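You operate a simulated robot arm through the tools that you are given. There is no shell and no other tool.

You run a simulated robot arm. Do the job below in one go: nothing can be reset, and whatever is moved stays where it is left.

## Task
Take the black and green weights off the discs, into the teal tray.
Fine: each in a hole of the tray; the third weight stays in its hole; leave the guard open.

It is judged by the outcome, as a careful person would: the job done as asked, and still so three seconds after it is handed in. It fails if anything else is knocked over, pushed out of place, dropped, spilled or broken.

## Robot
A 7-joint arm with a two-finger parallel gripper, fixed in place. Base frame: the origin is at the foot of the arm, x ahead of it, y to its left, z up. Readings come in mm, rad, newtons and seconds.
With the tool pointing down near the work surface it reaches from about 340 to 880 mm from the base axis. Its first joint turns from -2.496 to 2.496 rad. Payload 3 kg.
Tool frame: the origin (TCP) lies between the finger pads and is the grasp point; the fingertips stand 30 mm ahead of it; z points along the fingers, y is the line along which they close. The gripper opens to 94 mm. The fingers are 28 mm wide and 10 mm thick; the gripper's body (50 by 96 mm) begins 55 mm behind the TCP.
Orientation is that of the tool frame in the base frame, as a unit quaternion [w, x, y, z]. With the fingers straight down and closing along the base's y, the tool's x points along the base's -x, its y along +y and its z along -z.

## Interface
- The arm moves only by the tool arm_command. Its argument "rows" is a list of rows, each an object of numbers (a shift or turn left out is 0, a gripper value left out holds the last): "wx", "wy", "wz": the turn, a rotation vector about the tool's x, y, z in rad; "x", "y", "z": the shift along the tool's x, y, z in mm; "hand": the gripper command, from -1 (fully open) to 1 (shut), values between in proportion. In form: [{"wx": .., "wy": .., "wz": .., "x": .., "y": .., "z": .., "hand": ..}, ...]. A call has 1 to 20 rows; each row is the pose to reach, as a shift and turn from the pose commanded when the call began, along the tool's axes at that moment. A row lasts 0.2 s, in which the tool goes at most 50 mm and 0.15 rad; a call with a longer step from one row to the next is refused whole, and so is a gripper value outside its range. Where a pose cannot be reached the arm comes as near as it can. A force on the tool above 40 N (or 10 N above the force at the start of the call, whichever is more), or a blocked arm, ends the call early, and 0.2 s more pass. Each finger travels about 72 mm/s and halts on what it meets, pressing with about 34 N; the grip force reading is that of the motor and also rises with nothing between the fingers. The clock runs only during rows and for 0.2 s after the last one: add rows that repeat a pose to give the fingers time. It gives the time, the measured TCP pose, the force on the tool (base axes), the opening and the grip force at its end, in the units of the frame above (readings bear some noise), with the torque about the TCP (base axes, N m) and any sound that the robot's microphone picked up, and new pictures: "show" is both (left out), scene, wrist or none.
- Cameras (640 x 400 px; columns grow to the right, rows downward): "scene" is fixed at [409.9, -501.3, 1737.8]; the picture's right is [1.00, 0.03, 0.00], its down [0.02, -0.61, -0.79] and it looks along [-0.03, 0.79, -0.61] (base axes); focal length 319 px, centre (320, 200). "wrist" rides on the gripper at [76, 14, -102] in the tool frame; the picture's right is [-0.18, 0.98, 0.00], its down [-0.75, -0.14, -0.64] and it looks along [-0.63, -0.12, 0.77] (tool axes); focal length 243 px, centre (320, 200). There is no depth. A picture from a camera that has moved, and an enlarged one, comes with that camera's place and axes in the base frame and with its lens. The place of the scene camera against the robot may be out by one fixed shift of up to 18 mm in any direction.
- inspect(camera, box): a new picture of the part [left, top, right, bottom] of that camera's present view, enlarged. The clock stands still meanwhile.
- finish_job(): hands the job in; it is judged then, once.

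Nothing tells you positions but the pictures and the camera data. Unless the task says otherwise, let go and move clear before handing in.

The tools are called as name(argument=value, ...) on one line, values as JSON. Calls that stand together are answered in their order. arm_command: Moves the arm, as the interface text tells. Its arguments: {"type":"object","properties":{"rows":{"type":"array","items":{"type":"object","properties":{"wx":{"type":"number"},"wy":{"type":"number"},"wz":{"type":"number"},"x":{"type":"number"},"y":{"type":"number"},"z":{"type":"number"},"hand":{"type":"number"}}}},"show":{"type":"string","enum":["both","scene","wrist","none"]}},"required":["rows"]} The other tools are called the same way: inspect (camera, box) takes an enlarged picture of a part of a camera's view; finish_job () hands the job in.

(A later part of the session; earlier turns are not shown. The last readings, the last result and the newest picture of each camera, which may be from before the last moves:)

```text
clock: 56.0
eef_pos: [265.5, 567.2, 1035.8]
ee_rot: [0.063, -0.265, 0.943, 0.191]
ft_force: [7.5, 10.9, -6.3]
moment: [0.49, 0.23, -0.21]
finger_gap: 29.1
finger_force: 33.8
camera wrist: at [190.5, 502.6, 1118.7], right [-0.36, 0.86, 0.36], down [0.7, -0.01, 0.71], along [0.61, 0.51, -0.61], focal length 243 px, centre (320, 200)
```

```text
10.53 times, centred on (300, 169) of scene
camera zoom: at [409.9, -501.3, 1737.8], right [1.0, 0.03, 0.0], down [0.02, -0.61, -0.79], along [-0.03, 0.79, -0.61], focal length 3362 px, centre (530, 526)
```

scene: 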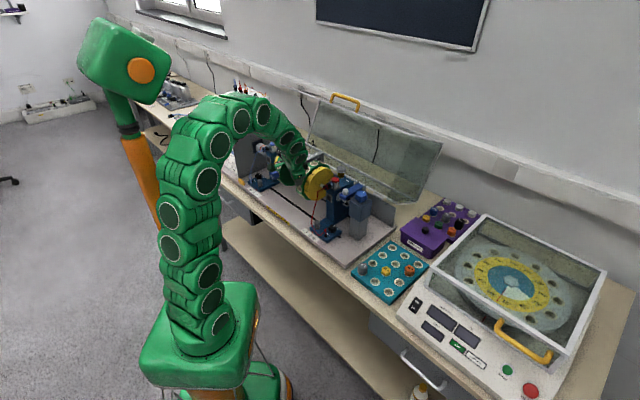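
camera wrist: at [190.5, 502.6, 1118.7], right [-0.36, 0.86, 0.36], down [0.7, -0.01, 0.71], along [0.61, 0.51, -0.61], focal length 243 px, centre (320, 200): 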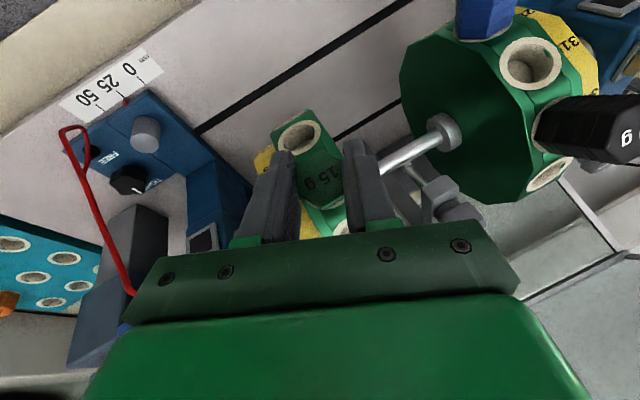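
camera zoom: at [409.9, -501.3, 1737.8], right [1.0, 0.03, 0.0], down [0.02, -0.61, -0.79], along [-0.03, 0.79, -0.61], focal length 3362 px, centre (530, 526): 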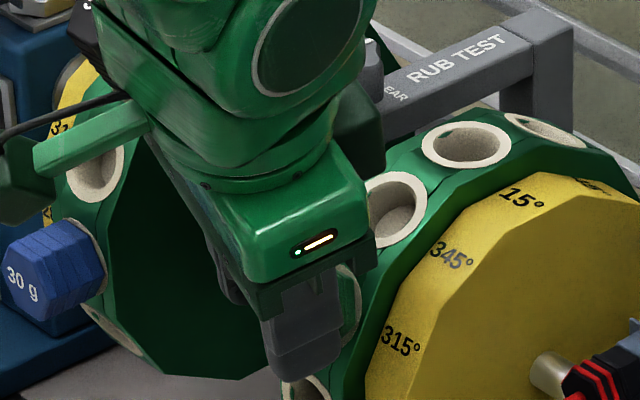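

The pads crept again (force relaxes even when I hold still), so slow pulling just lets them slide. I'll re-grip untwisted and try a quicker, straight pull.

arm_command(rows=[{"hand": 0.2}, {"hand": 0.1}, {"x": -1.6, "y": -0.7, "z": 1.6, "wx": -0.046, "wz": 0.046, "hand": 0.1}, {"x": -3.1, "y": -1.4, "z": 3.1, "wx": -0.092, "wz": 0.092, "hand": 0.1}, {"x": -3.1, "y": -1.4, "z": 3.1, "wx": -0.092, "wz": 0.092, "hand": 0.1}, {"x": -3.1, "y": -1.4, "z": 3.1, "wx": -0.092, "wz": 0.092, "hand": 1.0}, {"x": -3.1, "y": -1.4, "z": 3.1, "wx": -0.092, "wz": 0.092, "hand": 1.0}], show="none")

arm_command(rows=[{"x": 7, "z": -7, "hand": 1.0}], show="wrist")

inspect(camera="wrist", box=[220, 100, 420, 225])

```text
clock: 57.6
eef_pos: [268.9, 567.0, 1032.8]
ee_rot: [0.041, -0.224, 0.944, 0.237]
ft_force: [-12.3, 11.3, 0.7]
moment: [0.22, 0.22, 0.28]
finger_gap: 29.4
finger_force: 34.1
```

```text
clock: 58.0
eef_pos: [264.6, 562.3, 1040.4]
ee_rot: [0.043, -0.223, 0.945, 0.238]
ft_force: [10.5, 30.5, -12.8]
moment: [0.47, -0.09, 0.04]
finger_gap: 29.4
finger_force: 34.1
camera wrist: at [190.9, 496.1, 1122.0], right [-0.27, 0.85, 0.46], down [0.75, -0.11, 0.65], along [0.6, 0.52, -0.61], focal length 243 px, centre (320, 200)
```

wrist: 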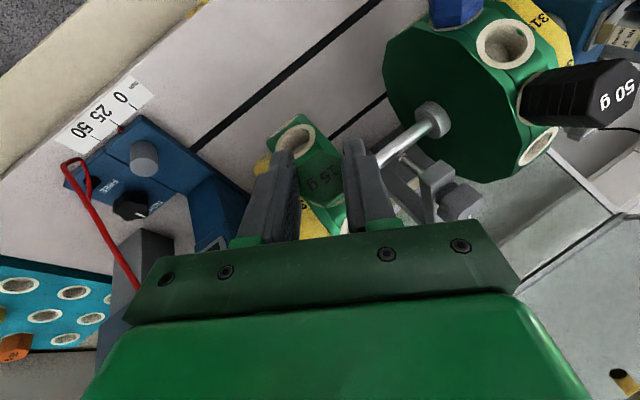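

```text
3.20 times, centred on (320, 162) of wrist
camera zoom: at [190.9, 496.1, 1122.0], right [-0.27, 0.85, 0.46], down [0.75, -0.11, 0.65], along [0.6, 0.52, -0.61], focal length 776 px, centre (320, 320)
```

zoom: 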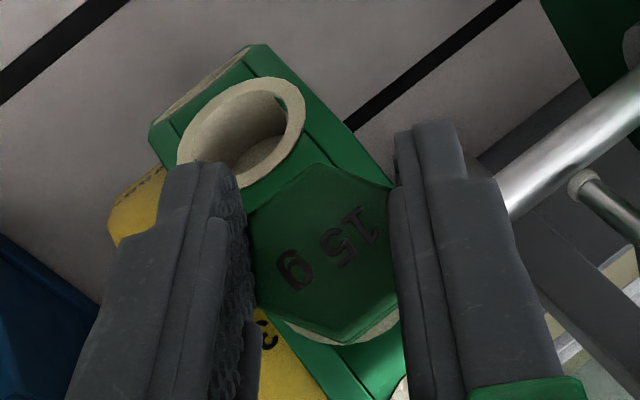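

Same ~32 N limit, so it's true pad friction. A cleaner pull may need no side load at all: I'll release, back off, and try re-orienting (slowly) so the fingers close along the free, tangential direction.

arm_command(rows=[{"hand": 0.1}, {"hand": -0.2}, {"x": 5, "z": -5, "hand": -0.3}, {"x": 12, "z": -12, "hand": -0.4}, {"x": 21.2, "z": -21.2, "hand": -0.4}, {"x": 21.2, "z": -21.2, "hand": -0.4}], show="none")

arm_command(rows=[{"x": 0.6, "y": -2.7, "z": -1.7, "wx": -0.046, "wy": -0.017, "wz": 0.059}, {"x": 1.2, "y": -5.3, "z": -3.4, "wx": -0.091, "wy": -0.034, "wz": 0.119}, {"x": 1.8, "y": -8, "z": -5.1, "wx": -0.137, "wy": -0.051, "wz": 0.178}, {"x": 2.4, "y": -10.7, "z": -6.8, "wx": -0.183, "wy": -0.068, "wz": 0.238}, {"x": 3.0, "y": -13.4, "z": -8.5, "wx": -0.228, "wy": -0.085, "wz": 0.297}, {"x": 3.6, "y": -16, "z": -10.2, "wx": -0.274, "wy": -0.102, "wz": 0.357}, {"x": 3.6, "y": -16, "z": -10.2, "wx": -0.274, "wy": -0.102, "wz": 0.357}], show="both")

```text
clock: 59.4
eef_pos: [242.5, 541.5, 1053.3]
ee_rot: [0.042, -0.224, 0.945, 0.236]
ft_force: [0.1, -0.2, 0.3]
moment: [-0.02, 0.03, 0.0]
finger_gap: 65.8
finger_force: 0.0
```

```text
clock: 61.0
eef_pos: [246.6, 523.4, 1055.3]
ee_rot: [0.016, -0.044, 0.925, 0.377]
ft_force: [-0.1, 1.2, -0.5]
moment: [-0.01, -0.01, 0.0]
finger_gap: 65.9
finger_force: 0.1
camera wrist: at [169.1, 458.6, 1133.8], right [0.09, 0.71, 0.7], down [0.77, -0.5, 0.41], along [0.64, 0.5, -0.59], focal length 243 px, centre (320, 200)
```

scene: 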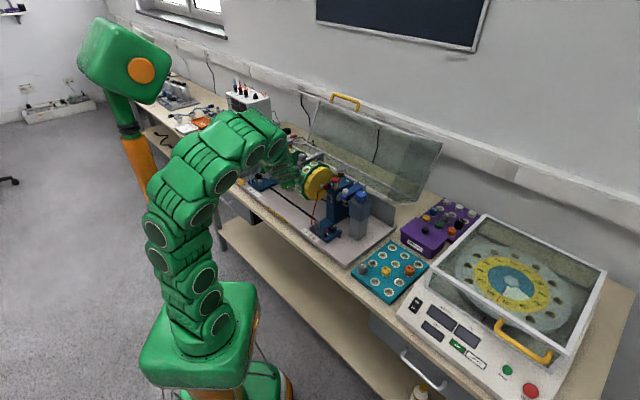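
wrist: 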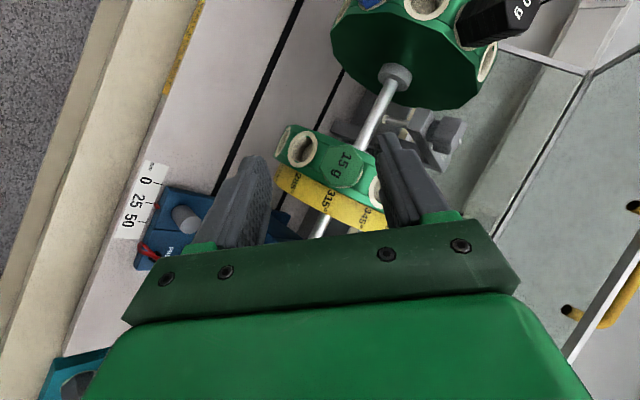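

Tracking well halfway. Continuing the re-orientation.

arm_command(rows=[{"x": -0.5, "y": -2.1, "z": -2.4, "wx": -0.046, "wy": -0.017, "wz": 0.06}, {"x": -1, "y": -4.3, "z": -4.7, "wx": -0.091, "wy": -0.034, "wz": 0.119}, {"x": -1.5, "y": -6.4, "z": -7.1, "wx": -0.137, "wy": -0.051, "wz": 0.179}, {"x": -2, "y": -8.6, "z": -9.4, "wx": -0.183, "wy": -0.068, "wz": 0.238}, {"x": -2.4, "y": -10.7, "z": -11.8, "wx": -0.228, "wy": -0.085, "wz": 0.298}, {"x": -2.9, "y": -12.8, "z": -14.1, "wx": -0.274, "wy": -0.102, "wz": 0.357}, {"x": -3.4, "y": -15, "z": -16.5, "wx": -0.319, "wy": -0.119, "wz": 0.417}, {"x": -3.9, "y": -17.1, "z": -18.9, "wx": -0.365, "wy": -0.136, "wz": 0.476}, {"x": -3.9, "y": -17.1, "z": -18.9, "wx": -0.365, "wy": -0.136, "wz": 0.476}, {"x": -3.9, "y": -17.1, "z": -18.9, "wx": -0.365, "wy": -0.136, "wz": 0.476}], show="both")

inspect(camera="wrist", box=[240, 90, 440, 215])

```text
clock: 63.2
eef_pos: [276.3, 541.7, 1105.9]
ee_rot: [-0.018, 0.197, 0.822, 0.534]
ft_force: [0.1, -0.3, 0.0]
moment: [0.0, -0.01, 0.01]
finger_gap: 65.6
finger_force: 0.1
out of reach, approached as far as the arm can: row 5, 6, 7, 8, 9, 10
camera wrist: at [190.0, 482.0, 1181.0], right [0.51, 0.29, 0.81], down [0.53, -0.85, -0.03], along [0.68, 0.45, -0.58], focal length 243 px, centre (320, 200)
```

scene: 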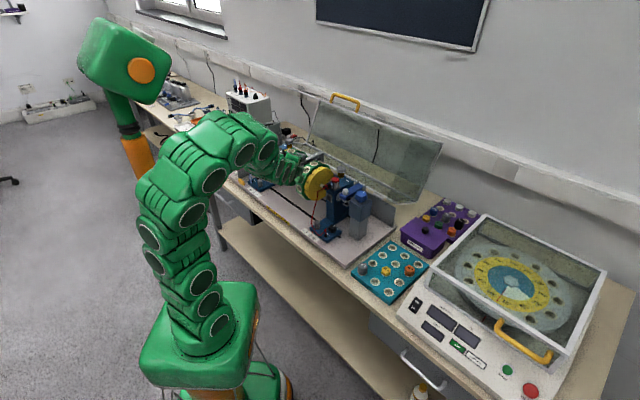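
wrist: 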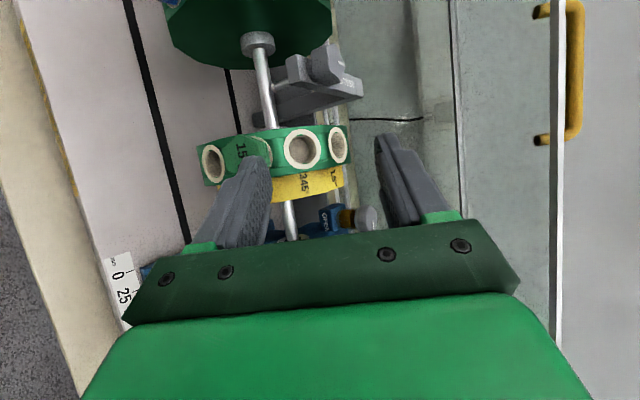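

```text
3.20 times, centred on (340, 152) of wrist
camera zoom: at [190.0, 482.0, 1181.0], right [0.51, 0.29, 0.81], down [0.53, -0.85, -0.03], along [0.68, 0.45, -0.58], focal length 776 px, centre (256, 352)
```

zoom: 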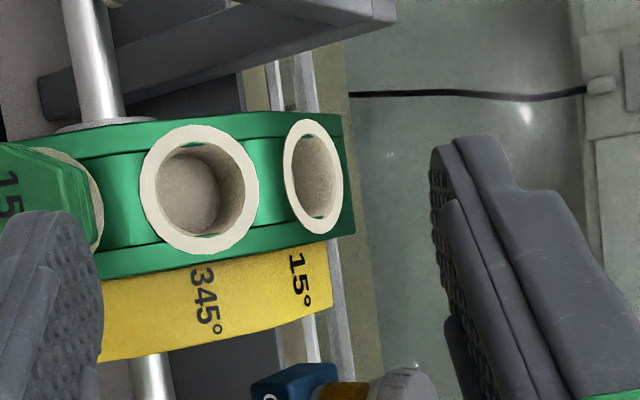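

That orientation is out of reach for the arm. I'll learn from black instead: its head is taller and can be approached nearly vertically. First I'll lift up and re-orient above the left disc.

arm_command(rows=[{"x": 6.3, "y": 21.7, "z": -10.8, "wx": 0.066, "wy": 0.02, "wz": -0.046}, {"x": 12.5, "y": 43.3, "z": -21.7, "wx": 0.132, "wy": 0.039, "wz": -0.093}, {"x": 18.8, "y": 65, "z": -32.5, "wx": 0.198, "wy": 0.059, "wz": -0.139}, {"x": 25, "y": 86.6, "z": -43.3, "wx": 0.263, "wy": 0.078, "wz": -0.185}, {"x": 31.3, "y": 108.3, "z": -54.2, "wx": 0.329, "wy": 0.098, "wz": -0.232}, {"x": 37.5, "y": 129.9, "z": -65, "wx": 0.395, "wy": 0.117, "wz": -0.278}, {"x": 45.8, "y": 137.9, "z": -54.2, "wx": 0.461, "wy": 0.137, "wz": -0.324}, {"x": 54.1, "y": 145.9, "z": -43.3, "wx": 0.527, "wy": 0.157, "wz": -0.371}, {"x": 62.3, "y": 153.8, "z": -32.5, "wx": 0.593, "wy": 0.176, "wz": -0.417}, {"x": 70.6, "y": 161.8, "z": -21.7, "wx": 0.659, "wy": 0.196, "wz": -0.463}, {"x": 78.9, "y": 169.8, "z": -10.8, "wx": 0.725, "wy": 0.215, "wz": -0.509}, {"x": 87.2, "y": 177.8, "z": 0, "wx": 0.79, "wy": 0.235, "wz": -0.556}, {"x": 95.4, "y": 185.7, "z": 10.8, "wx": 0.856, "wy": 0.255, "wz": -0.602}, {"x": 103.7, "y": 193.7, "z": 21.7, "wx": 0.922, "wy": 0.274, "wz": -0.648}, {"x": 103.7, "y": 193.7, "z": 21.7, "wx": 0.922, "wy": 0.274, "wz": -0.648}], show="both")

```text
clock: 66.4
eef_pos: [247.9, 659.3, 1289.6]
ee_rot: [-0.046, -0.164, 0.978, 0.117]
ft_force: [0.1, -1.1, -0.3]
moment: [0.01, 0.02, -0.06]
finger_gap: 65.9
finger_force: 0.1
camera wrist: at [183.4, 626.1, 1397.2], right [-0.13, 0.96, 0.23], down [0.84, -0.02, 0.55], along [0.53, 0.27, -0.8], focal length 243 px, centre (320, 200)
```

scene: 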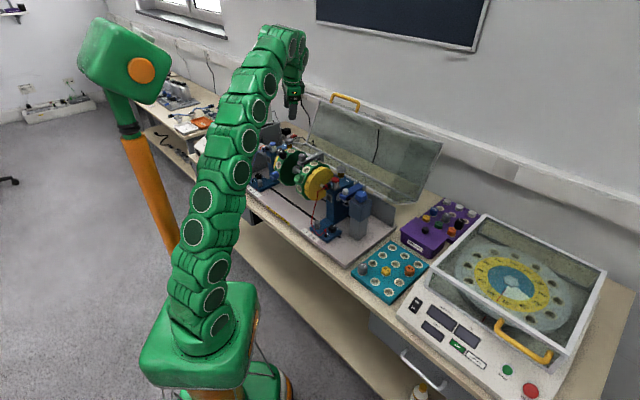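
wrist: 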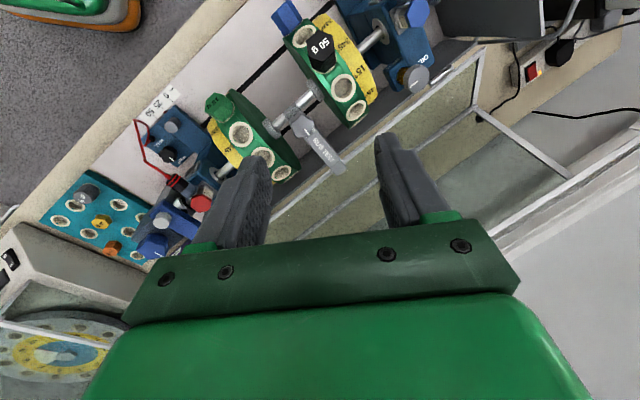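

The tool is now in the black-weight orientation, above the left disc. Descending slowly to a pre-grasp 80 mm off black.

arm_command(rows=[{"x": 2.9, "y": 1.1, "z": 14.1, "hand": -0.2}, {"x": 5.8, "y": 2.2, "z": 28.2}, {"x": 8.8, "y": 3.2, "z": 42.3}, {"x": 11.7, "y": 4.3, "z": 56.4}, {"x": 14.6, "y": 5.4, "z": 70.5}, {"x": 17.5, "y": 6.5, "z": 84.7}, {"x": 20.4, "y": 7.6, "z": 98.8}, {"x": 23.4, "y": 8.6, "z": 112.9}, {"x": 26.3, "y": 9.7, "z": 127}, {"x": 29.2, "y": 10.8, "z": 141.1}, {"x": 29.2, "y": 10.8, "z": 141.1}], show="both")

inspect(camera="wrist", box=[220, 60, 420, 185])

```text
clock: 68.8
eef_pos: [200.9, 690.3, 1159.3]
ee_rot: [-0.045, -0.165, 0.978, 0.117]
ft_force: [-1.2, 0.5, -0.2]
moment: [-0.03, -0.02, 0.0]
finger_gap: 56.5
finger_force: 0.1
camera wrist: at [136.0, 657.9, 1266.3], right [-0.13, 0.96, 0.23], down [0.84, -0.02, 0.55], along [0.53, 0.27, -0.8], focal length 243 px, centre (320, 200)
```

scene: 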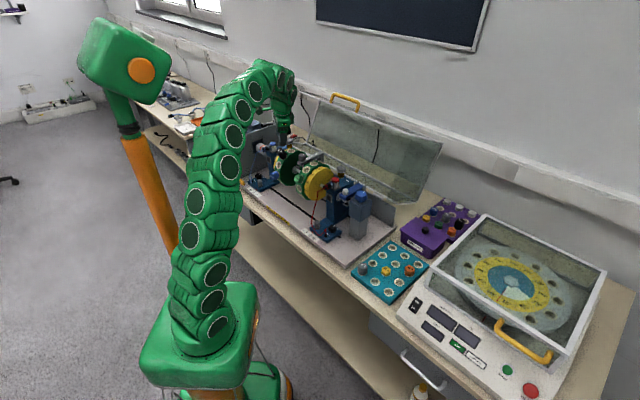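
wrist: 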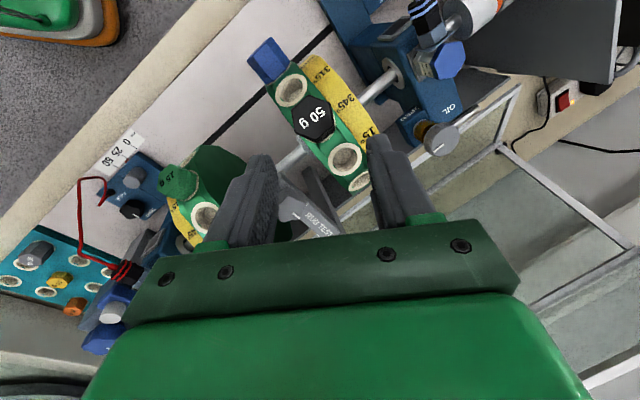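

```text
3.20 times, centred on (320, 122) of wrist
camera zoom: at [136.0, 657.9, 1266.3], right [-0.13, 0.96, 0.23], down [0.84, -0.02, 0.55], along [0.53, 0.27, -0.8], focal length 776 px, centre (320, 448)
```

zoom: 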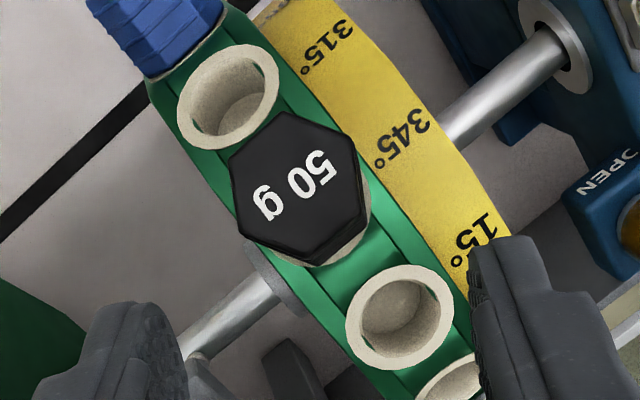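

Pre-grasp reached; black is ~5 mm off-centre toward the left finger. I'll correct sideways and advance part way, then check again.

arm_command(rows=[{"y": -2.5}, {"y": -5, "z": 8}, {"y": -5, "z": 18}, {"y": -5, "z": 28}, {"y": -5, "z": 38}, {"y": -5, "z": 48}, {"y": -5, "z": 48}], show="wrist")

inspect(camera="wrist", box=[220, 80, 420, 205])

```text
clock: 70.4
eef_pos: [195.3, 694.9, 1110.2]
ee_rot: [-0.044, -0.166, 0.978, 0.119]
ft_force: [-0.2, 0.1, 0.3]
moment: [0.0, -0.03, -0.02]
finger_gap: 56.3
finger_force: 0.0
camera wrist: at [132.3, 662.6, 1216.1], right [-0.13, 0.96, 0.23], down [0.84, -0.02, 0.55], along [0.53, 0.27, -0.8], focal length 243 px, centre (320, 200)
```

wrist: 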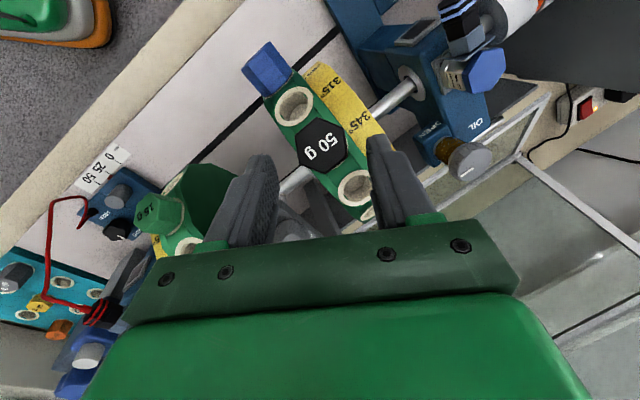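

```text
3.20 times, centred on (320, 142) of wrist
camera zoom: at [132.3, 662.6, 1216.1], right [-0.13, 0.96, 0.23], down [0.84, -0.02, 0.55], along [0.53, 0.27, -0.8], focal length 776 px, centre (320, 384)
```

zoom: 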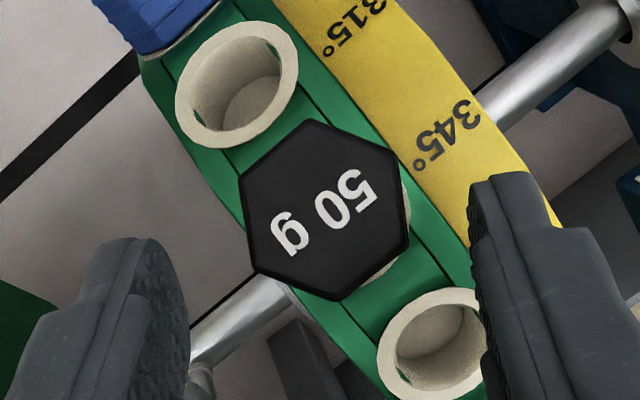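

Nicely centred now. Advancing the rest and then gripping black.

arm_command(rows=[{"x": 0.3, "y": 0.4, "z": 8}, {"x": 0.6, "y": 0.8, "z": 16}, {"x": 1, "y": 0.8, "z": 24}, {"x": 1, "y": 0.8, "z": 32}, {"x": 1, "y": 0.8, "z": 32}], show="wrist")

inspect(camera="wrist", box=[220, 90, 420, 215])

inspect(camera="scene", box=[240, 120, 320, 170])

```text
clock: 71.6
eef_pos: [190.9, 704.7, 1079.0]
ee_rot: [-0.045, -0.166, 0.978, 0.118]
ft_force: [-1.6, 0.3, -0.4]
moment: [0.0, -0.02, -0.01]
finger_gap: 56.5
finger_force: 0.1
camera wrist: at [126.3, 671.8, 1185.9], right [-0.13, 0.96, 0.23], down [0.84, -0.02, 0.55], along [0.53, 0.27, -0.8], focal length 243 px, centre (320, 200)
```

wrist: 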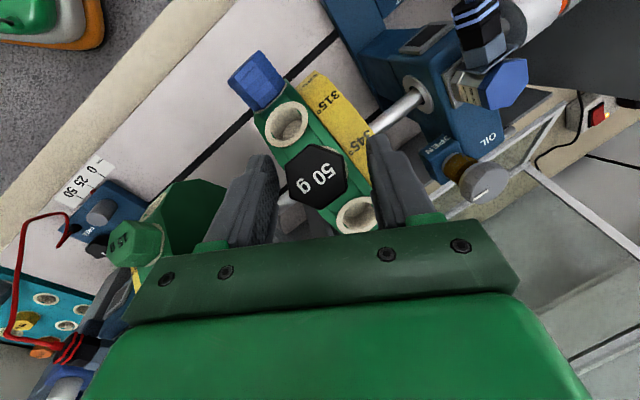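

```text
3.20 times, centred on (320, 152) of wrist
camera zoom: at [126.3, 671.8, 1185.9], right [-0.13, 0.96, 0.23], down [0.84, -0.02, 0.55], along [0.53, 0.27, -0.8], focal length 776 px, centre (320, 352)
```

zoom: 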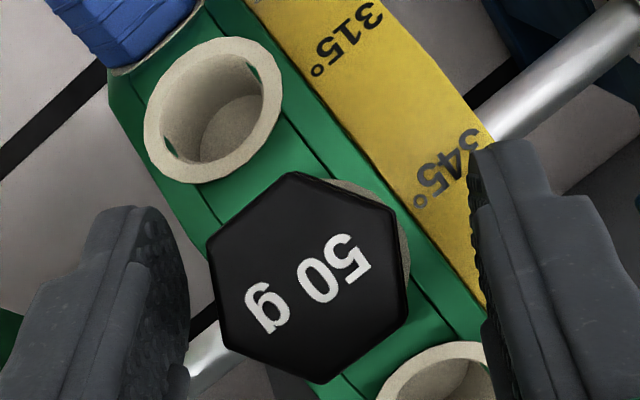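

```text
8.00 times, centred on (280, 145) of scene
camera zoom: at [409.9, -501.3, 1737.8], right [1.0, 0.03, 0.0], down [0.02, -0.61, -0.79], along [-0.03, 0.79, -0.61], focal length 2555 px, centre (640, 640)
```

zoom: 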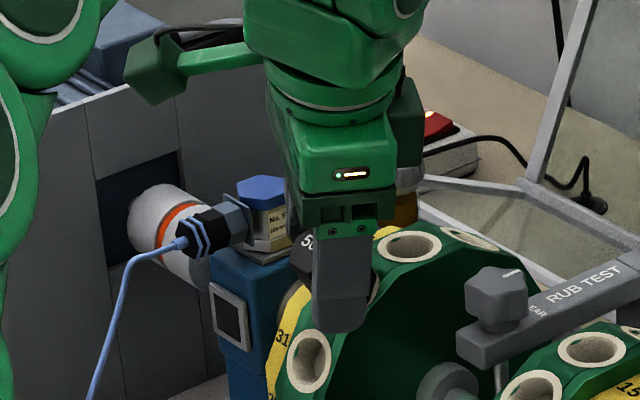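

Black sits about 3 mm toward the left finger. I'll shift and close, then read the side force.

arm_command(rows=[{"y": -1.5}, {"y": -3.2}, {"y": -3.2, "hand": 0.1}, {"y": -3.2, "hand": 0.3}, {"y": -3.2, "hand": 0.4}, {"y": -3.2, "hand": 1.0}], show="none")

```text
clock: 73.0
eef_pos: [191.3, 703.0, 1079.1]
ee_rot: [-0.044, -0.165, 0.978, 0.119]
ft_force: [-12.2, 6.9, 12.7]
moment: [0.42, 0.24, 0.13]
finger_gap: 30.5
finger_force: 33.9
```

arm_command(rows=[{"x": 0.75, "z": -1.3, "hand": 1.0}], show="none")

arm_command(rows=[{"x": 0.5, "z": -0.87, "hand": 1.0}], show="none")

arm_command(rows=[{"x": 0.5, "z": -0.87, "hand": 1.0}], show="none")

arm_command(rows=[{"x": 0.5, "z": -0.87, "hand": 1.0}], show="none")

```text
clock: 73.4
eef_pos: [189.9, 701.8, 1078.6]
ee_rot: [-0.045, -0.164, 0.978, 0.118]
ft_force: [-11.2, 21.0, 0.4]
moment: [0.86, 0.24, 0.2]
finger_gap: 30.2
finger_force: 34.1
```

```text
clock: 73.9
eef_pos: [191.2, 700.5, 1079.1]
ee_rot: [-0.045, -0.165, 0.978, 0.12]
ft_force: [1.0, 14.8, -10.5]
moment: [0.42, 0.03, -0.03]
finger_gap: 30.5
finger_force: 33.9
stopped in row 1: the force on the tool passed its limit at 41 N (the readings are from after the stop); the commanded pose is now the measured one
```

```text
clock: 74.3
eef_pos: [190.1, 701.6, 1079.0]
ee_rot: [-0.045, -0.164, 0.978, 0.119]
ft_force: [0.8, 25.5, -22.2]
moment: [0.67, 0.05, 0.03]
finger_gap: 30.4
finger_force: 34.3
```

```text
clock: 74.7
eef_pos: [189.4, 701.0, 1080.0]
ee_rot: [-0.045, -0.166, 0.978, 0.119]
ft_force: [-2.9, 28.9, -24.2]
moment: [0.66, 0.05, 0.05]
finger_gap: 30.5
finger_force: 34.2
```

arm_command(rows=[{"x": 0.6, "y": 1.1, "z": 0.3, "hand": 1.0}], show="none")

arm_command(rows=[{"x": 0.5, "z": -0.87, "hand": 1.0}], show="none")

arm_command(rows=[{"x": 0.5, "z": -0.87, "hand": 1.0}], show="wrist")

inspect(camera="wrist", box=[220, 90, 420, 215])

```text
clock: 75.1
eef_pos: [189.7, 701.1, 1081.5]
ee_rot: [-0.045, -0.165, 0.978, 0.118]
ft_force: [5.8, 21.9, -23.9]
moment: [0.61, -0.13, 0.0]
finger_gap: 30.3
finger_force: 33.5
```

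```text
clock: 75.5
eef_pos: [190.4, 700.7, 1081.3]
ee_rot: [-0.046, -0.165, 0.978, 0.118]
ft_force: [10.8, 17.7, -25.3]
moment: [0.51, -0.18, -0.06]
finger_gap: 30.1
finger_force: 33.1
```

```text
clock: 75.9
eef_pos: [189.6, 698.7, 1081.5]
ee_rot: [-0.046, -0.166, 0.978, 0.118]
ft_force: [13.7, 16.3, -23.3]
moment: [0.56, -0.29, -0.07]
finger_gap: 30.3
finger_force: 34.4
camera wrist: at [124.7, 667.6, 1189.1], right [-0.13, 0.96, 0.23], down [0.84, -0.02, 0.55], along [0.53, 0.27, -0.8], focal length 243 px, centre (320, 200)
```

wrist: 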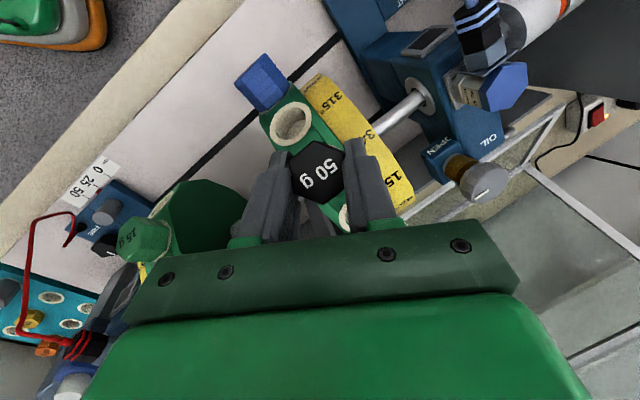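

```text
3.20 times, centred on (320, 152) of wrist
camera zoom: at [124.7, 667.6, 1189.1], right [-0.13, 0.96, 0.23], down [0.84, -0.02, 0.55], along [0.53, 0.27, -0.8], focal length 776 px, centre (320, 352)
```

zoom: 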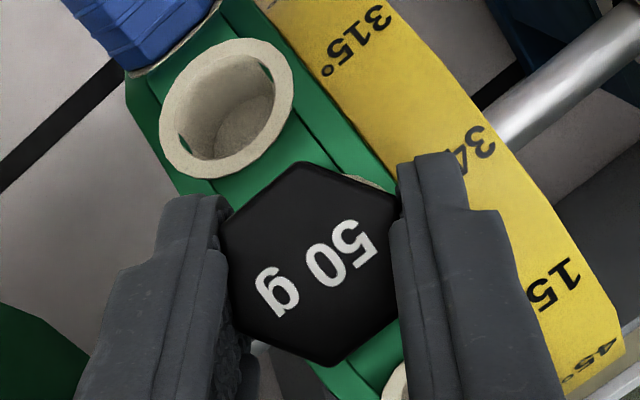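

Black resists a straight 31 N pull in the same way, so the weights must be locked rather than jammed. I'll test turning black clockwise (the opposite sense from before) and watch the torque.

arm_command(rows=[{"x": -0.75, "z": 1.3, "hand": 1.0}, {"x": -0.75, "y": -0.6, "z": 1.3, "wx": -0.0375, "wz": 0.065, "hand": 1.0}, {"x": -0.75, "y": -1.2, "z": 1.3, "wx": -0.075, "wz": 0.13, "hand": 1.0}], show="none")

arm_command(rows=[{"y": -0.6, "wx": -0.0375, "wz": 0.065, "hand": 1.0}, {"y": -1.2, "wx": -0.075, "wz": 0.13, "hand": 1.0}], show="wrist")

inspect(camera="wrist", box=[220, 90, 420, 215])

```text
clock: 76.7
eef_pos: [187.1, 699.5, 1081.2]
ee_rot: [-0.058, -0.099, 0.982, 0.152]
ft_force: [4.0, -12.2, 6.7]
moment: [-0.47, 0.12, 0.99]
finger_gap: 31.8
finger_force: 33.9
```

```text
clock: 77.3
eef_pos: [188.5, 699.4, 1080.9]
ee_rot: [-0.073, -0.033, 0.979, 0.185]
ft_force: [-3.3, 12.2, -5.3]
moment: [0.24, 0.05, 0.97]
finger_gap: 33.6
finger_force: 34.4
camera wrist: at [126.6, 670.5, 1191.4], right [0.15, 0.93, 0.34], down [0.85, -0.29, 0.44], along [0.51, 0.22, -0.83], focal length 243 px, centre (320, 200)
```

wrist: 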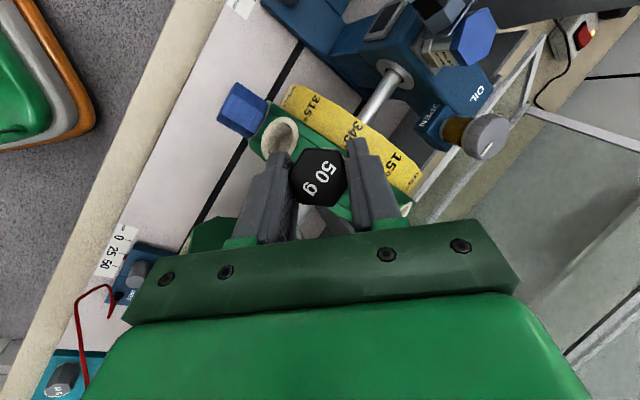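

```text
3.20 times, centred on (320, 152) of wrist
camera zoom: at [126.6, 670.5, 1191.4], right [0.15, 0.93, 0.34], down [0.85, -0.29, 0.44], along [0.51, 0.22, -0.83], focal length 776 px, centre (320, 352)
```

zoom: 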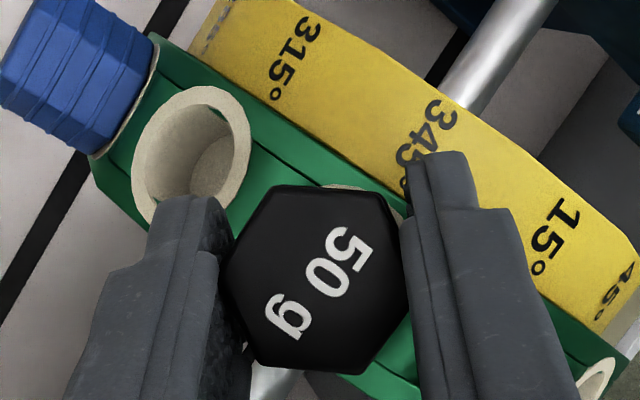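

Turning clockwise the hex doesn't move at all (the pads ride up on it), whereas counter-clockwise earlier it followed. That is how a turn-to-release lock behaves, so I'll re-grip black squarely and turn it counter-clockwise further, watching gap and torque.

arm_command(rows=[{"hand": 0.1}, {"hand": -0.1}, {"x": -0.7, "y": 0.8, "z": 1.2, "wx": 0.05, "wz": -0.087, "hand": -0.1}, {"x": -1.4, "y": 1.6, "z": 2.4, "wx": 0.1, "wz": -0.173, "hand": -0.1}, {"x": -2, "y": 2.4, "z": 3.5, "wx": 0.15, "wz": -0.26, "hand": -0.1}, {"x": -2, "y": 2.4, "z": 3.5, "wx": 0.15, "wz": -0.26, "hand": -0.1}], show="wrist")

inspect(camera="wrist", box=[220, 90, 420, 215])

```text
clock: 78.7
eef_pos: [190.6, 701.8, 1077.7]
ee_rot: [-0.045, -0.166, 0.978, 0.118]
ft_force: [-0.3, -0.3, 0.0]
moment: [0.02, -0.01, 0.02]
finger_gap: 51.7
finger_force: 0.1
camera wrist: at [126.3, 669.6, 1185.0], right [-0.13, 0.96, 0.23], down [0.84, -0.02, 0.55], along [0.53, 0.27, -0.8], focal length 243 px, centre (320, 200)
```

wrist: 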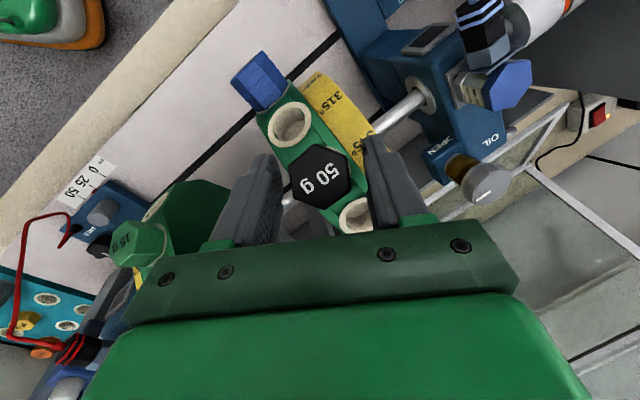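

```text
3.20 times, centred on (320, 152) of wrist
camera zoom: at [126.3, 669.6, 1185.0], right [-0.13, 0.96, 0.23], down [0.84, -0.02, 0.55], along [0.53, 0.27, -0.8], focal length 776 px, centre (320, 352)
```

zoom: 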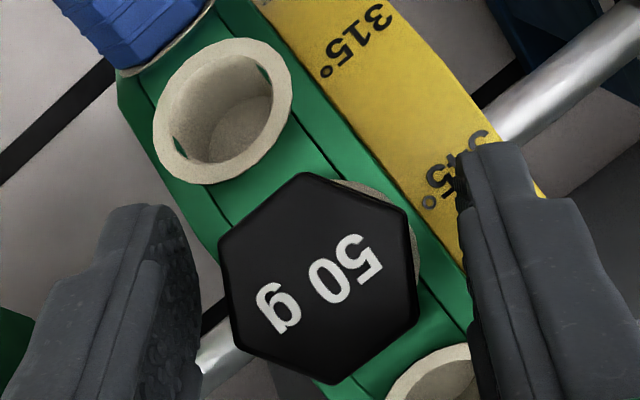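

arm_command(rows=[{"hand": 0.25}, {"hand": 0.4}, {"hand": 1.0}, {"hand": 1.0}], show="none")

arm_command(rows=[{"y": 0.6, "wx": 0.0375, "wz": -0.065, "hand": 1.0}, {"y": 1.2, "wx": 0.075, "wz": -0.13, "hand": 1.0}], show="none")

arm_command(rows=[{"y": 0.6, "wx": 0.0375, "wz": -0.065, "hand": 1.0}, {"y": 1.2, "wx": 0.075, "wz": -0.13, "hand": 1.0}], show="wrist")

inspect(camera="wrist", box=[220, 90, 420, 215])

```text
clock: 79.7
eef_pos: [188.7, 702.0, 1078.9]
ee_rot: [-0.045, -0.164, 0.978, 0.119]
ft_force: [-14.3, -11.7, 32.6]
moment: [0.07, 0.38, 0.06]
finger_gap: 30.3
finger_force: 33.7
```

```text
clock: 80.4
eef_pos: [189.5, 703.9, 1080.1]
ee_rot: [-0.033, -0.224, 0.97, 0.089]
ft_force: [-1.8, -10.9, 9.5]
moment: [0.08, 0.72, -0.78]
finger_gap: 31.4
finger_force: 33.8
stopped in row 2: the force on the tool passed its limit at 48 N (the readings are from after the stop); the commanded pose is now the measured one
```

```text
clock: 81.0
eef_pos: [190.1, 704.5, 1079.5]
ee_rot: [-0.019, -0.288, 0.956, 0.051]
ft_force: [0.5, -6.7, 8.3]
moment: [0.18, 0.36, -0.56]
finger_gap: 33.3
finger_force: 34.3
camera wrist: at [124.1, 666.6, 1184.3], right [-0.39, 0.92, 0.11], down [0.75, 0.24, 0.62], along [0.54, 0.32, -0.78], focal length 243 px, centre (320, 200)
```

wrist: 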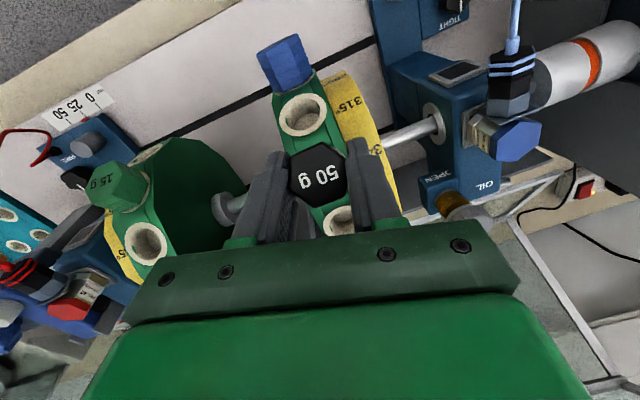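

```text
3.20 times, centred on (320, 152) of wrist
camera zoom: at [124.1, 666.6, 1184.3], right [-0.39, 0.92, 0.11], down [0.75, 0.24, 0.62], along [0.54, 0.32, -0.78], focal length 776 px, centre (320, 352)
```

zoom: 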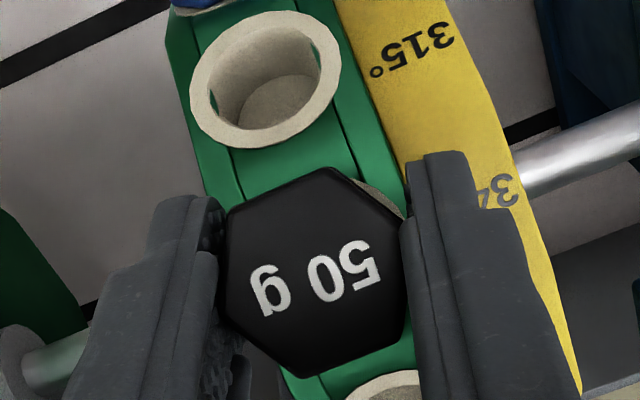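

Black doesn't turn in either sense: the pads just ride up the hex, but the fingers resist being spread with far more than 34 N. So wedging black with a small twist should raise the pad pressure and let me pull harder. I'll reset to square, re-grip, wedge slightly and pull in small steps.

arm_command(rows=[{"hand": 0.1}, {"hand": 0.0}, {"y": -0.8, "wx": -0.05, "wz": 0.086, "hand": 0.0}, {"y": -1.6, "wx": -0.1, "wz": 0.172, "hand": 0.0}, {"y": -2.4, "wx": -0.149, "wz": 0.257, "hand": 0.0}, {"y": -2.4, "wx": -0.149, "wz": 0.257, "hand": 0.0}], show="none")

arm_command(rows=[{"hand": 0.3}, {"hand": 0.4}, {"hand": 1.0}, {"hand": 1.0}], show="none")

```text
clock: 82.4
eef_pos: [191.5, 703.0, 1078.8]
ee_rot: [-0.046, -0.16, 0.978, 0.122]
ft_force: [0.0, -0.6, 0.1]
moment: [-0.01, -0.01, 0.0]
finger_gap: 46.9
finger_force: 0.0
```

```text
clock: 83.4
eef_pos: [190.5, 703.0, 1079.4]
ee_rot: [-0.047, -0.162, 0.978, 0.122]
ft_force: [-6.1, -7.6, 16.1]
moment: [-0.07, 0.2, 0.06]
finger_gap: 30.1
finger_force: 34.3
```

arm_command(rows=[{"x": 0.5, "y": 0.5, "z": -0.87, "wx": 0.03, "wz": -0.052, "hand": 1.0}, {"x": 1.0, "y": 1.0, "z": -1.73, "wx": 0.06, "wz": -0.104, "hand": 1.0}], show="none")

arm_command(rows=[{"x": 0.5, "z": -0.87, "hand": 1.0}], show="none")

arm_command(rows=[{"x": 0.5, "z": -0.87, "hand": 1.0}], show="none")

arm_command(rows=[{"x": 0.5, "z": -0.87, "hand": 1.0}], show="none")

```text
clock: 84.0
eef_pos: [190.0, 702.6, 1080.0]
ee_rot: [-0.035, -0.214, 0.972, 0.094]
ft_force: [2.8, 9.5, -7.7]
moment: [0.99, 0.24, -0.71]
finger_gap: 31.4
finger_force: 34.2
```

```text
clock: 84.4
eef_pos: [190.3, 703.6, 1079.9]
ee_rot: [-0.035, -0.214, 0.972, 0.093]
ft_force: [5.3, 20.3, -23.5]
moment: [0.92, 0.11, -0.28]
finger_gap: 31.4
finger_force: 34.4
```

```text
clock: 84.8
eef_pos: [189.9, 702.5, 1081.9]
ee_rot: [-0.035, -0.212, 0.972, 0.093]
ft_force: [7.8, 13.6, -24.3]
moment: [0.8, 0.36, -0.16]
finger_gap: 31.5
finger_force: 34.4
```

```text
clock: 85.2
eef_pos: [189.7, 703.2, 1083.2]
ee_rot: [-0.036, -0.212, 0.972, 0.094]
ft_force: [8.1, 10.2, -24.5]
moment: [0.17, 0.18, -0.42]
finger_gap: 31.5
finger_force: 34.0
```

Still ~29 N: the fingertips just don't hold better than that. The real pads sit around the grasp point, 30 mm behind the tips, so I'll try black with the head as deep between the fingers as the rim allows.

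arm_command(rows=[{"hand": 0.1}, {"hand": 0.0}, {"x": -0.3, "y": -0.5, "z": 3, "wx": -0.03, "wz": 0.052, "hand": 0.0}, {"x": -0.6, "y": -1.0, "z": 6, "wx": -0.06, "wz": 0.104, "hand": 0.0}, {"x": -0.9, "y": -1.0, "z": 9, "wx": -0.06, "wz": 0.104, "hand": 0.0}, {"x": -1.05, "y": -1.0, "z": 12, "wx": -0.06, "wz": 0.104, "hand": 0.0}, {"x": -1.05, "y": -1.0, "z": 13.8, "wx": -0.06, "wz": 0.104, "hand": 0.0}, {"x": -1.05, "y": -1.0, "z": 13.8, "wx": -0.06, "wz": 0.104, "hand": 0.0}], show="wrist")

inspect(camera="wrist", box=[220, 100, 420, 225])

```text
clock: 87.1
eef_pos: [188.7, 704.4, 1072.7]
ee_rot: [-0.046, -0.161, 0.978, 0.123]
ft_force: [-2.2, -1.4, 3.5]
moment: [-0.08, 0.05, -0.11]
finger_gap: 47.0
finger_force: 0.1
stopped in row 8: the force on the tool passed its limit at 41 N (the readings are from after the stop); the commanded pose is now the measured one
camera wrist: at [125.6, 671.5, 1180.1], right [-0.12, 0.96, 0.24], down [0.84, -0.03, 0.55], along [0.53, 0.27, -0.8], focal length 243 px, centre (320, 200)
```

wrist: 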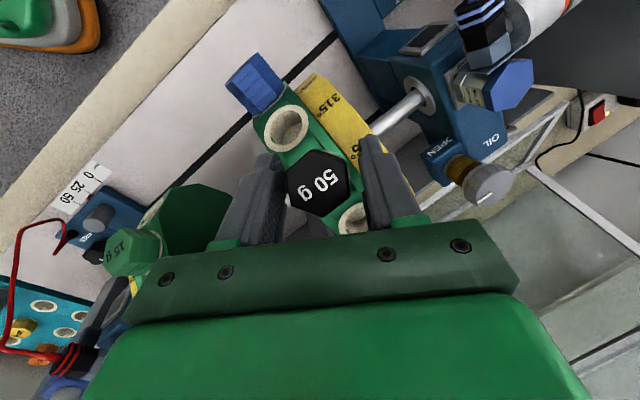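

```text
3.20 times, centred on (320, 162) of wrist
camera zoom: at [125.6, 671.5, 1180.1], right [-0.12, 0.96, 0.24], down [0.84, -0.03, 0.55], along [0.53, 0.27, -0.8], focal length 776 px, centre (320, 320)
```

zoom: 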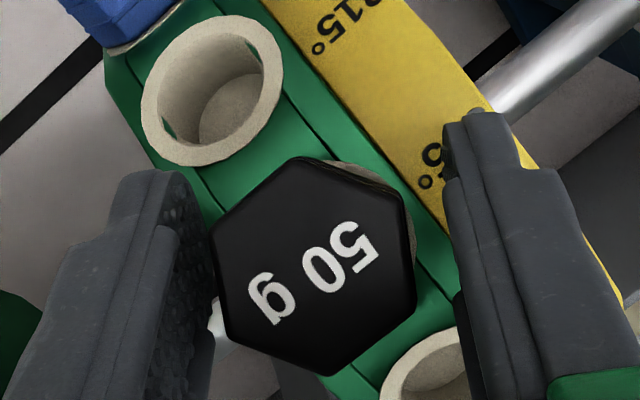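

The fingers touched down on the rim there, so that's as deep as they can go. I'll grip here and see what the pull limit is.

arm_command(rows=[{"x": 0.5, "z": -0.9, "hand": 0.0}, {"x": 0.5, "z": -0.9, "hand": 0.3}, {"x": 0.5, "z": -0.9, "hand": 0.4}, {"x": 0.5, "z": -0.9, "hand": 1.0}, {"x": 0.5, "z": -0.9, "hand": 1.0}], show="none")

arm_command(rows=[{"x": 0.75, "z": -1.3, "hand": 1.0}], show="none")

arm_command(rows=[{"x": 0.5, "z": -0.87, "hand": 1.0}], show="none")

arm_command(rows=[{"x": 0.5, "z": -0.87, "hand": 1.0}], show="none")

arm_command(rows=[{"x": 0.5, "z": -0.87, "hand": 1.0}], show="wrist")

```text
clock: 88.3
eef_pos: [190.3, 703.8, 1073.5]
ee_rot: [-0.045, -0.161, 0.978, 0.121]
ft_force: [1.9, -3.6, 1.0]
moment: [0.02, -0.06, 0.02]
finger_gap: 34.0
finger_force: 33.8
```

```text
clock: 88.7
eef_pos: [189.2, 703.6, 1073.1]
ee_rot: [-0.046, -0.16, 0.978, 0.122]
ft_force: [6.3, 13.7, -18.2]
moment: [0.15, -0.27, -0.08]
finger_gap: 34.2
finger_force: 34.0
```

```text
clock: 89.1
eef_pos: [189.5, 703.1, 1074.0]
ee_rot: [-0.047, -0.161, 0.978, 0.121]
ft_force: [10.4, 14.5, -26.7]
moment: [0.05, -0.21, -0.1]
finger_gap: 34.4
finger_force: 33.9
```

```text
clock: 89.5
eef_pos: [189.0, 703.9, 1074.6]
ee_rot: [-0.046, -0.161, 0.978, 0.122]
ft_force: [13.0, 12.4, -26.8]
moment: [0.09, -0.32, -0.12]
finger_gap: 34.4
finger_force: 33.7
```

```text
clock: 89.9
eef_pos: [187.9, 702.0, 1076.1]
ee_rot: [-0.046, -0.16, 0.979, 0.121]
ft_force: [13.2, 10.6, -26.3]
moment: [0.09, -0.27, -0.09]
finger_gap: 34.0
finger_force: 34.1
camera wrist: at [124.5, 670.2, 1183.3], right [-0.12, 0.96, 0.24], down [0.84, -0.03, 0.55], along [0.53, 0.27, -0.8], focal length 243 px, centre (320, 200)
```

wrist: 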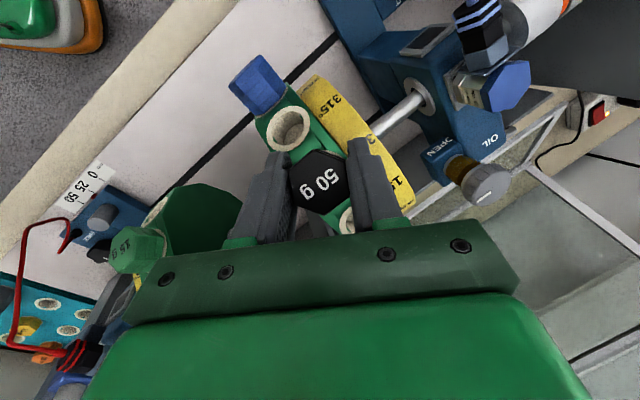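

Useful: here the fingers clamped the bushing ring (34 mm), and the pull limit was the same ~31 N, so that is simply the pad friction in this pull direction. If the rotor turns freely I can bring a weight to the top and pull straight up, which may suit the grip better. Testing gently whether the rotor turns.

arm_command(rows=[{"x": -1.0, "z": 1.7, "hand": 1.0}, {"x": -2.5, "y": 1.0, "z": 0.8, "hand": 1.0}, {"x": -4.0, "y": 2.0, "z": 0.0, "hand": 1.0}, {"x": -4.75, "y": 2.5, "z": -0.5, "hand": 1.0}], show="wrist")

```text
clock: 90.9
eef_pos: [190.3, 706.5, 1078.9]
ee_rot: [-0.045, -0.161, 0.978, 0.123]
ft_force: [-5.4, -21.0, 12.1]
moment: [-0.41, 0.96, 0.54]
finger_gap: 33.9
finger_force: 34.1
camera wrist: at [126.9, 673.1, 1185.7], right [-0.12, 0.96, 0.24], down [0.84, -0.03, 0.55], along [0.53, 0.27, -0.8], focal length 243 px, centre (320, 200)
```

wrist: 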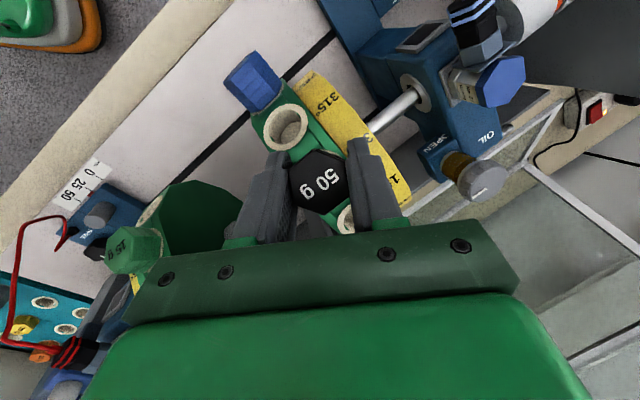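

inspect(camera="scene", box=[260, 150, 360, 212])

arm_command(rows=[{"x": -1.5, "y": 1.0, "z": -0.9, "hand": 1.0}, {"x": -3.0, "y": 2.0, "z": -1.7, "hand": 1.0}, {"x": -4.5, "y": 3.0, "z": -2.6, "hand": 1.0}, {"x": -6.0, "y": 4.0, "z": -3.4, "hand": 1.0}], show="none")

inspect(camera="scene", box=[260, 150, 360, 212])

```text
6.40 times, centred on (310, 181) of scene
camera zoom: at [409.9, -501.3, 1737.8], right [1.0, 0.03, 0.0], down [0.02, -0.61, -0.79], along [-0.03, 0.79, -0.61], focal length 2044 px, centre (384, 322)
```

zoom: 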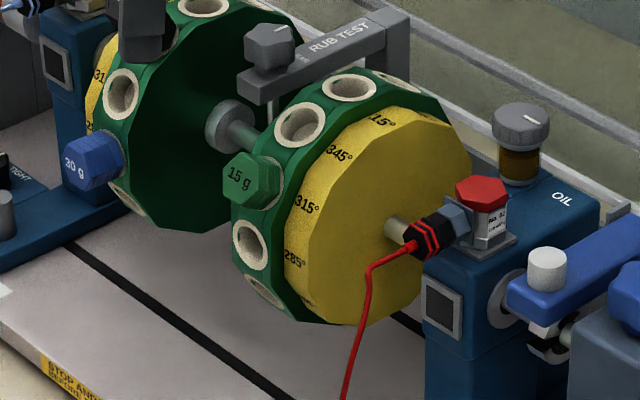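

```text
clock: 91.9
eef_pos: [196.2, 710.7, 1083.2]
ee_rot: [-0.046, -0.161, 0.978, 0.122]
ft_force: [-4.8, -14.6, 5.5]
moment: [-0.58, 0.95, 0.32]
finger_gap: 34.1
finger_force: 33.7
```

```text
6.40 times, centred on (310, 181) of scene
camera zoom: at [409.9, -501.3, 1737.8], right [1.0, 0.03, 0.0], down [0.02, -0.61, -0.79], along [-0.03, 0.79, -0.61], focal length 2044 px, centre (384, 322)
```

zoom: 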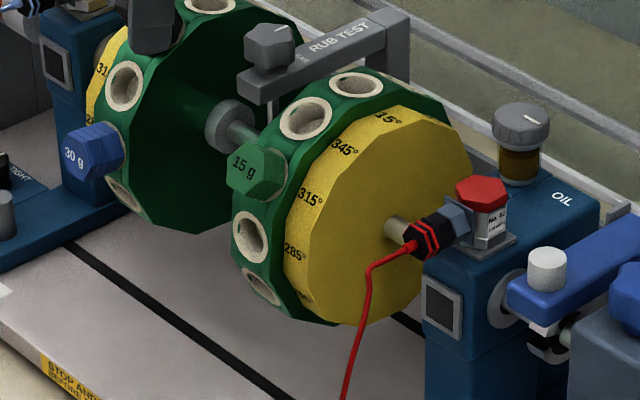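

The rotor does turn (with some friction) and stays put, so I can bring each weight to the top and pull vertically. I'll release, back off and close the fingers, to use them as a pusher on the robot side of black.

arm_command(rows=[{"hand": 0.15}, {"hand": -0.05}, {"z": -8, "hand": -0.05}, {"z": -20, "hand": -0.05}, {"z": -35, "hand": -0.05}, {"z": -52, "hand": -0.05}, {"z": -70, "hand": 0.3}, {"z": -70, "hand": 1.0}, {"z": -70, "hand": 1.0}], show="wrist")

inspect(camera="wrist", box=[200, 40, 440, 190])

```text
clock: 93.9
eef_pos: [207.0, 696.6, 1152.0]
ee_rot: [-0.046, -0.161, 0.978, 0.122]
ft_force: [-0.1, 0.7, -0.3]
moment: [0.0, 0.01, -0.01]
finger_gap: 0.1
finger_force: 32.8
camera wrist: at [142.4, 663.1, 1258.0], right [-0.12, 0.96, 0.24], down [0.84, -0.03, 0.55], along [0.53, 0.27, -0.8], focal length 243 px, centre (320, 200)
```

wrist: 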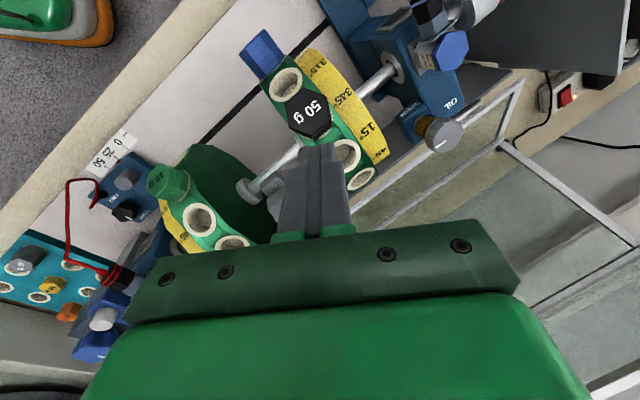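

```text
2.67 times, centred on (320, 115) of wrist
camera zoom: at [142.4, 663.1, 1258.0], right [-0.12, 0.96, 0.24], down [0.84, -0.03, 0.55], along [0.53, 0.27, -0.8], focal length 647 px, centre (320, 427)
```

zoom: 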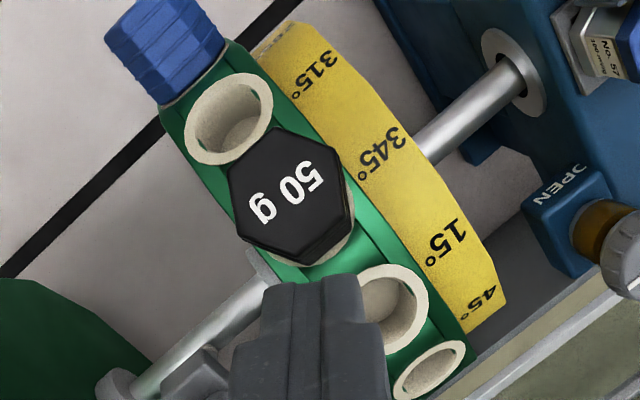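

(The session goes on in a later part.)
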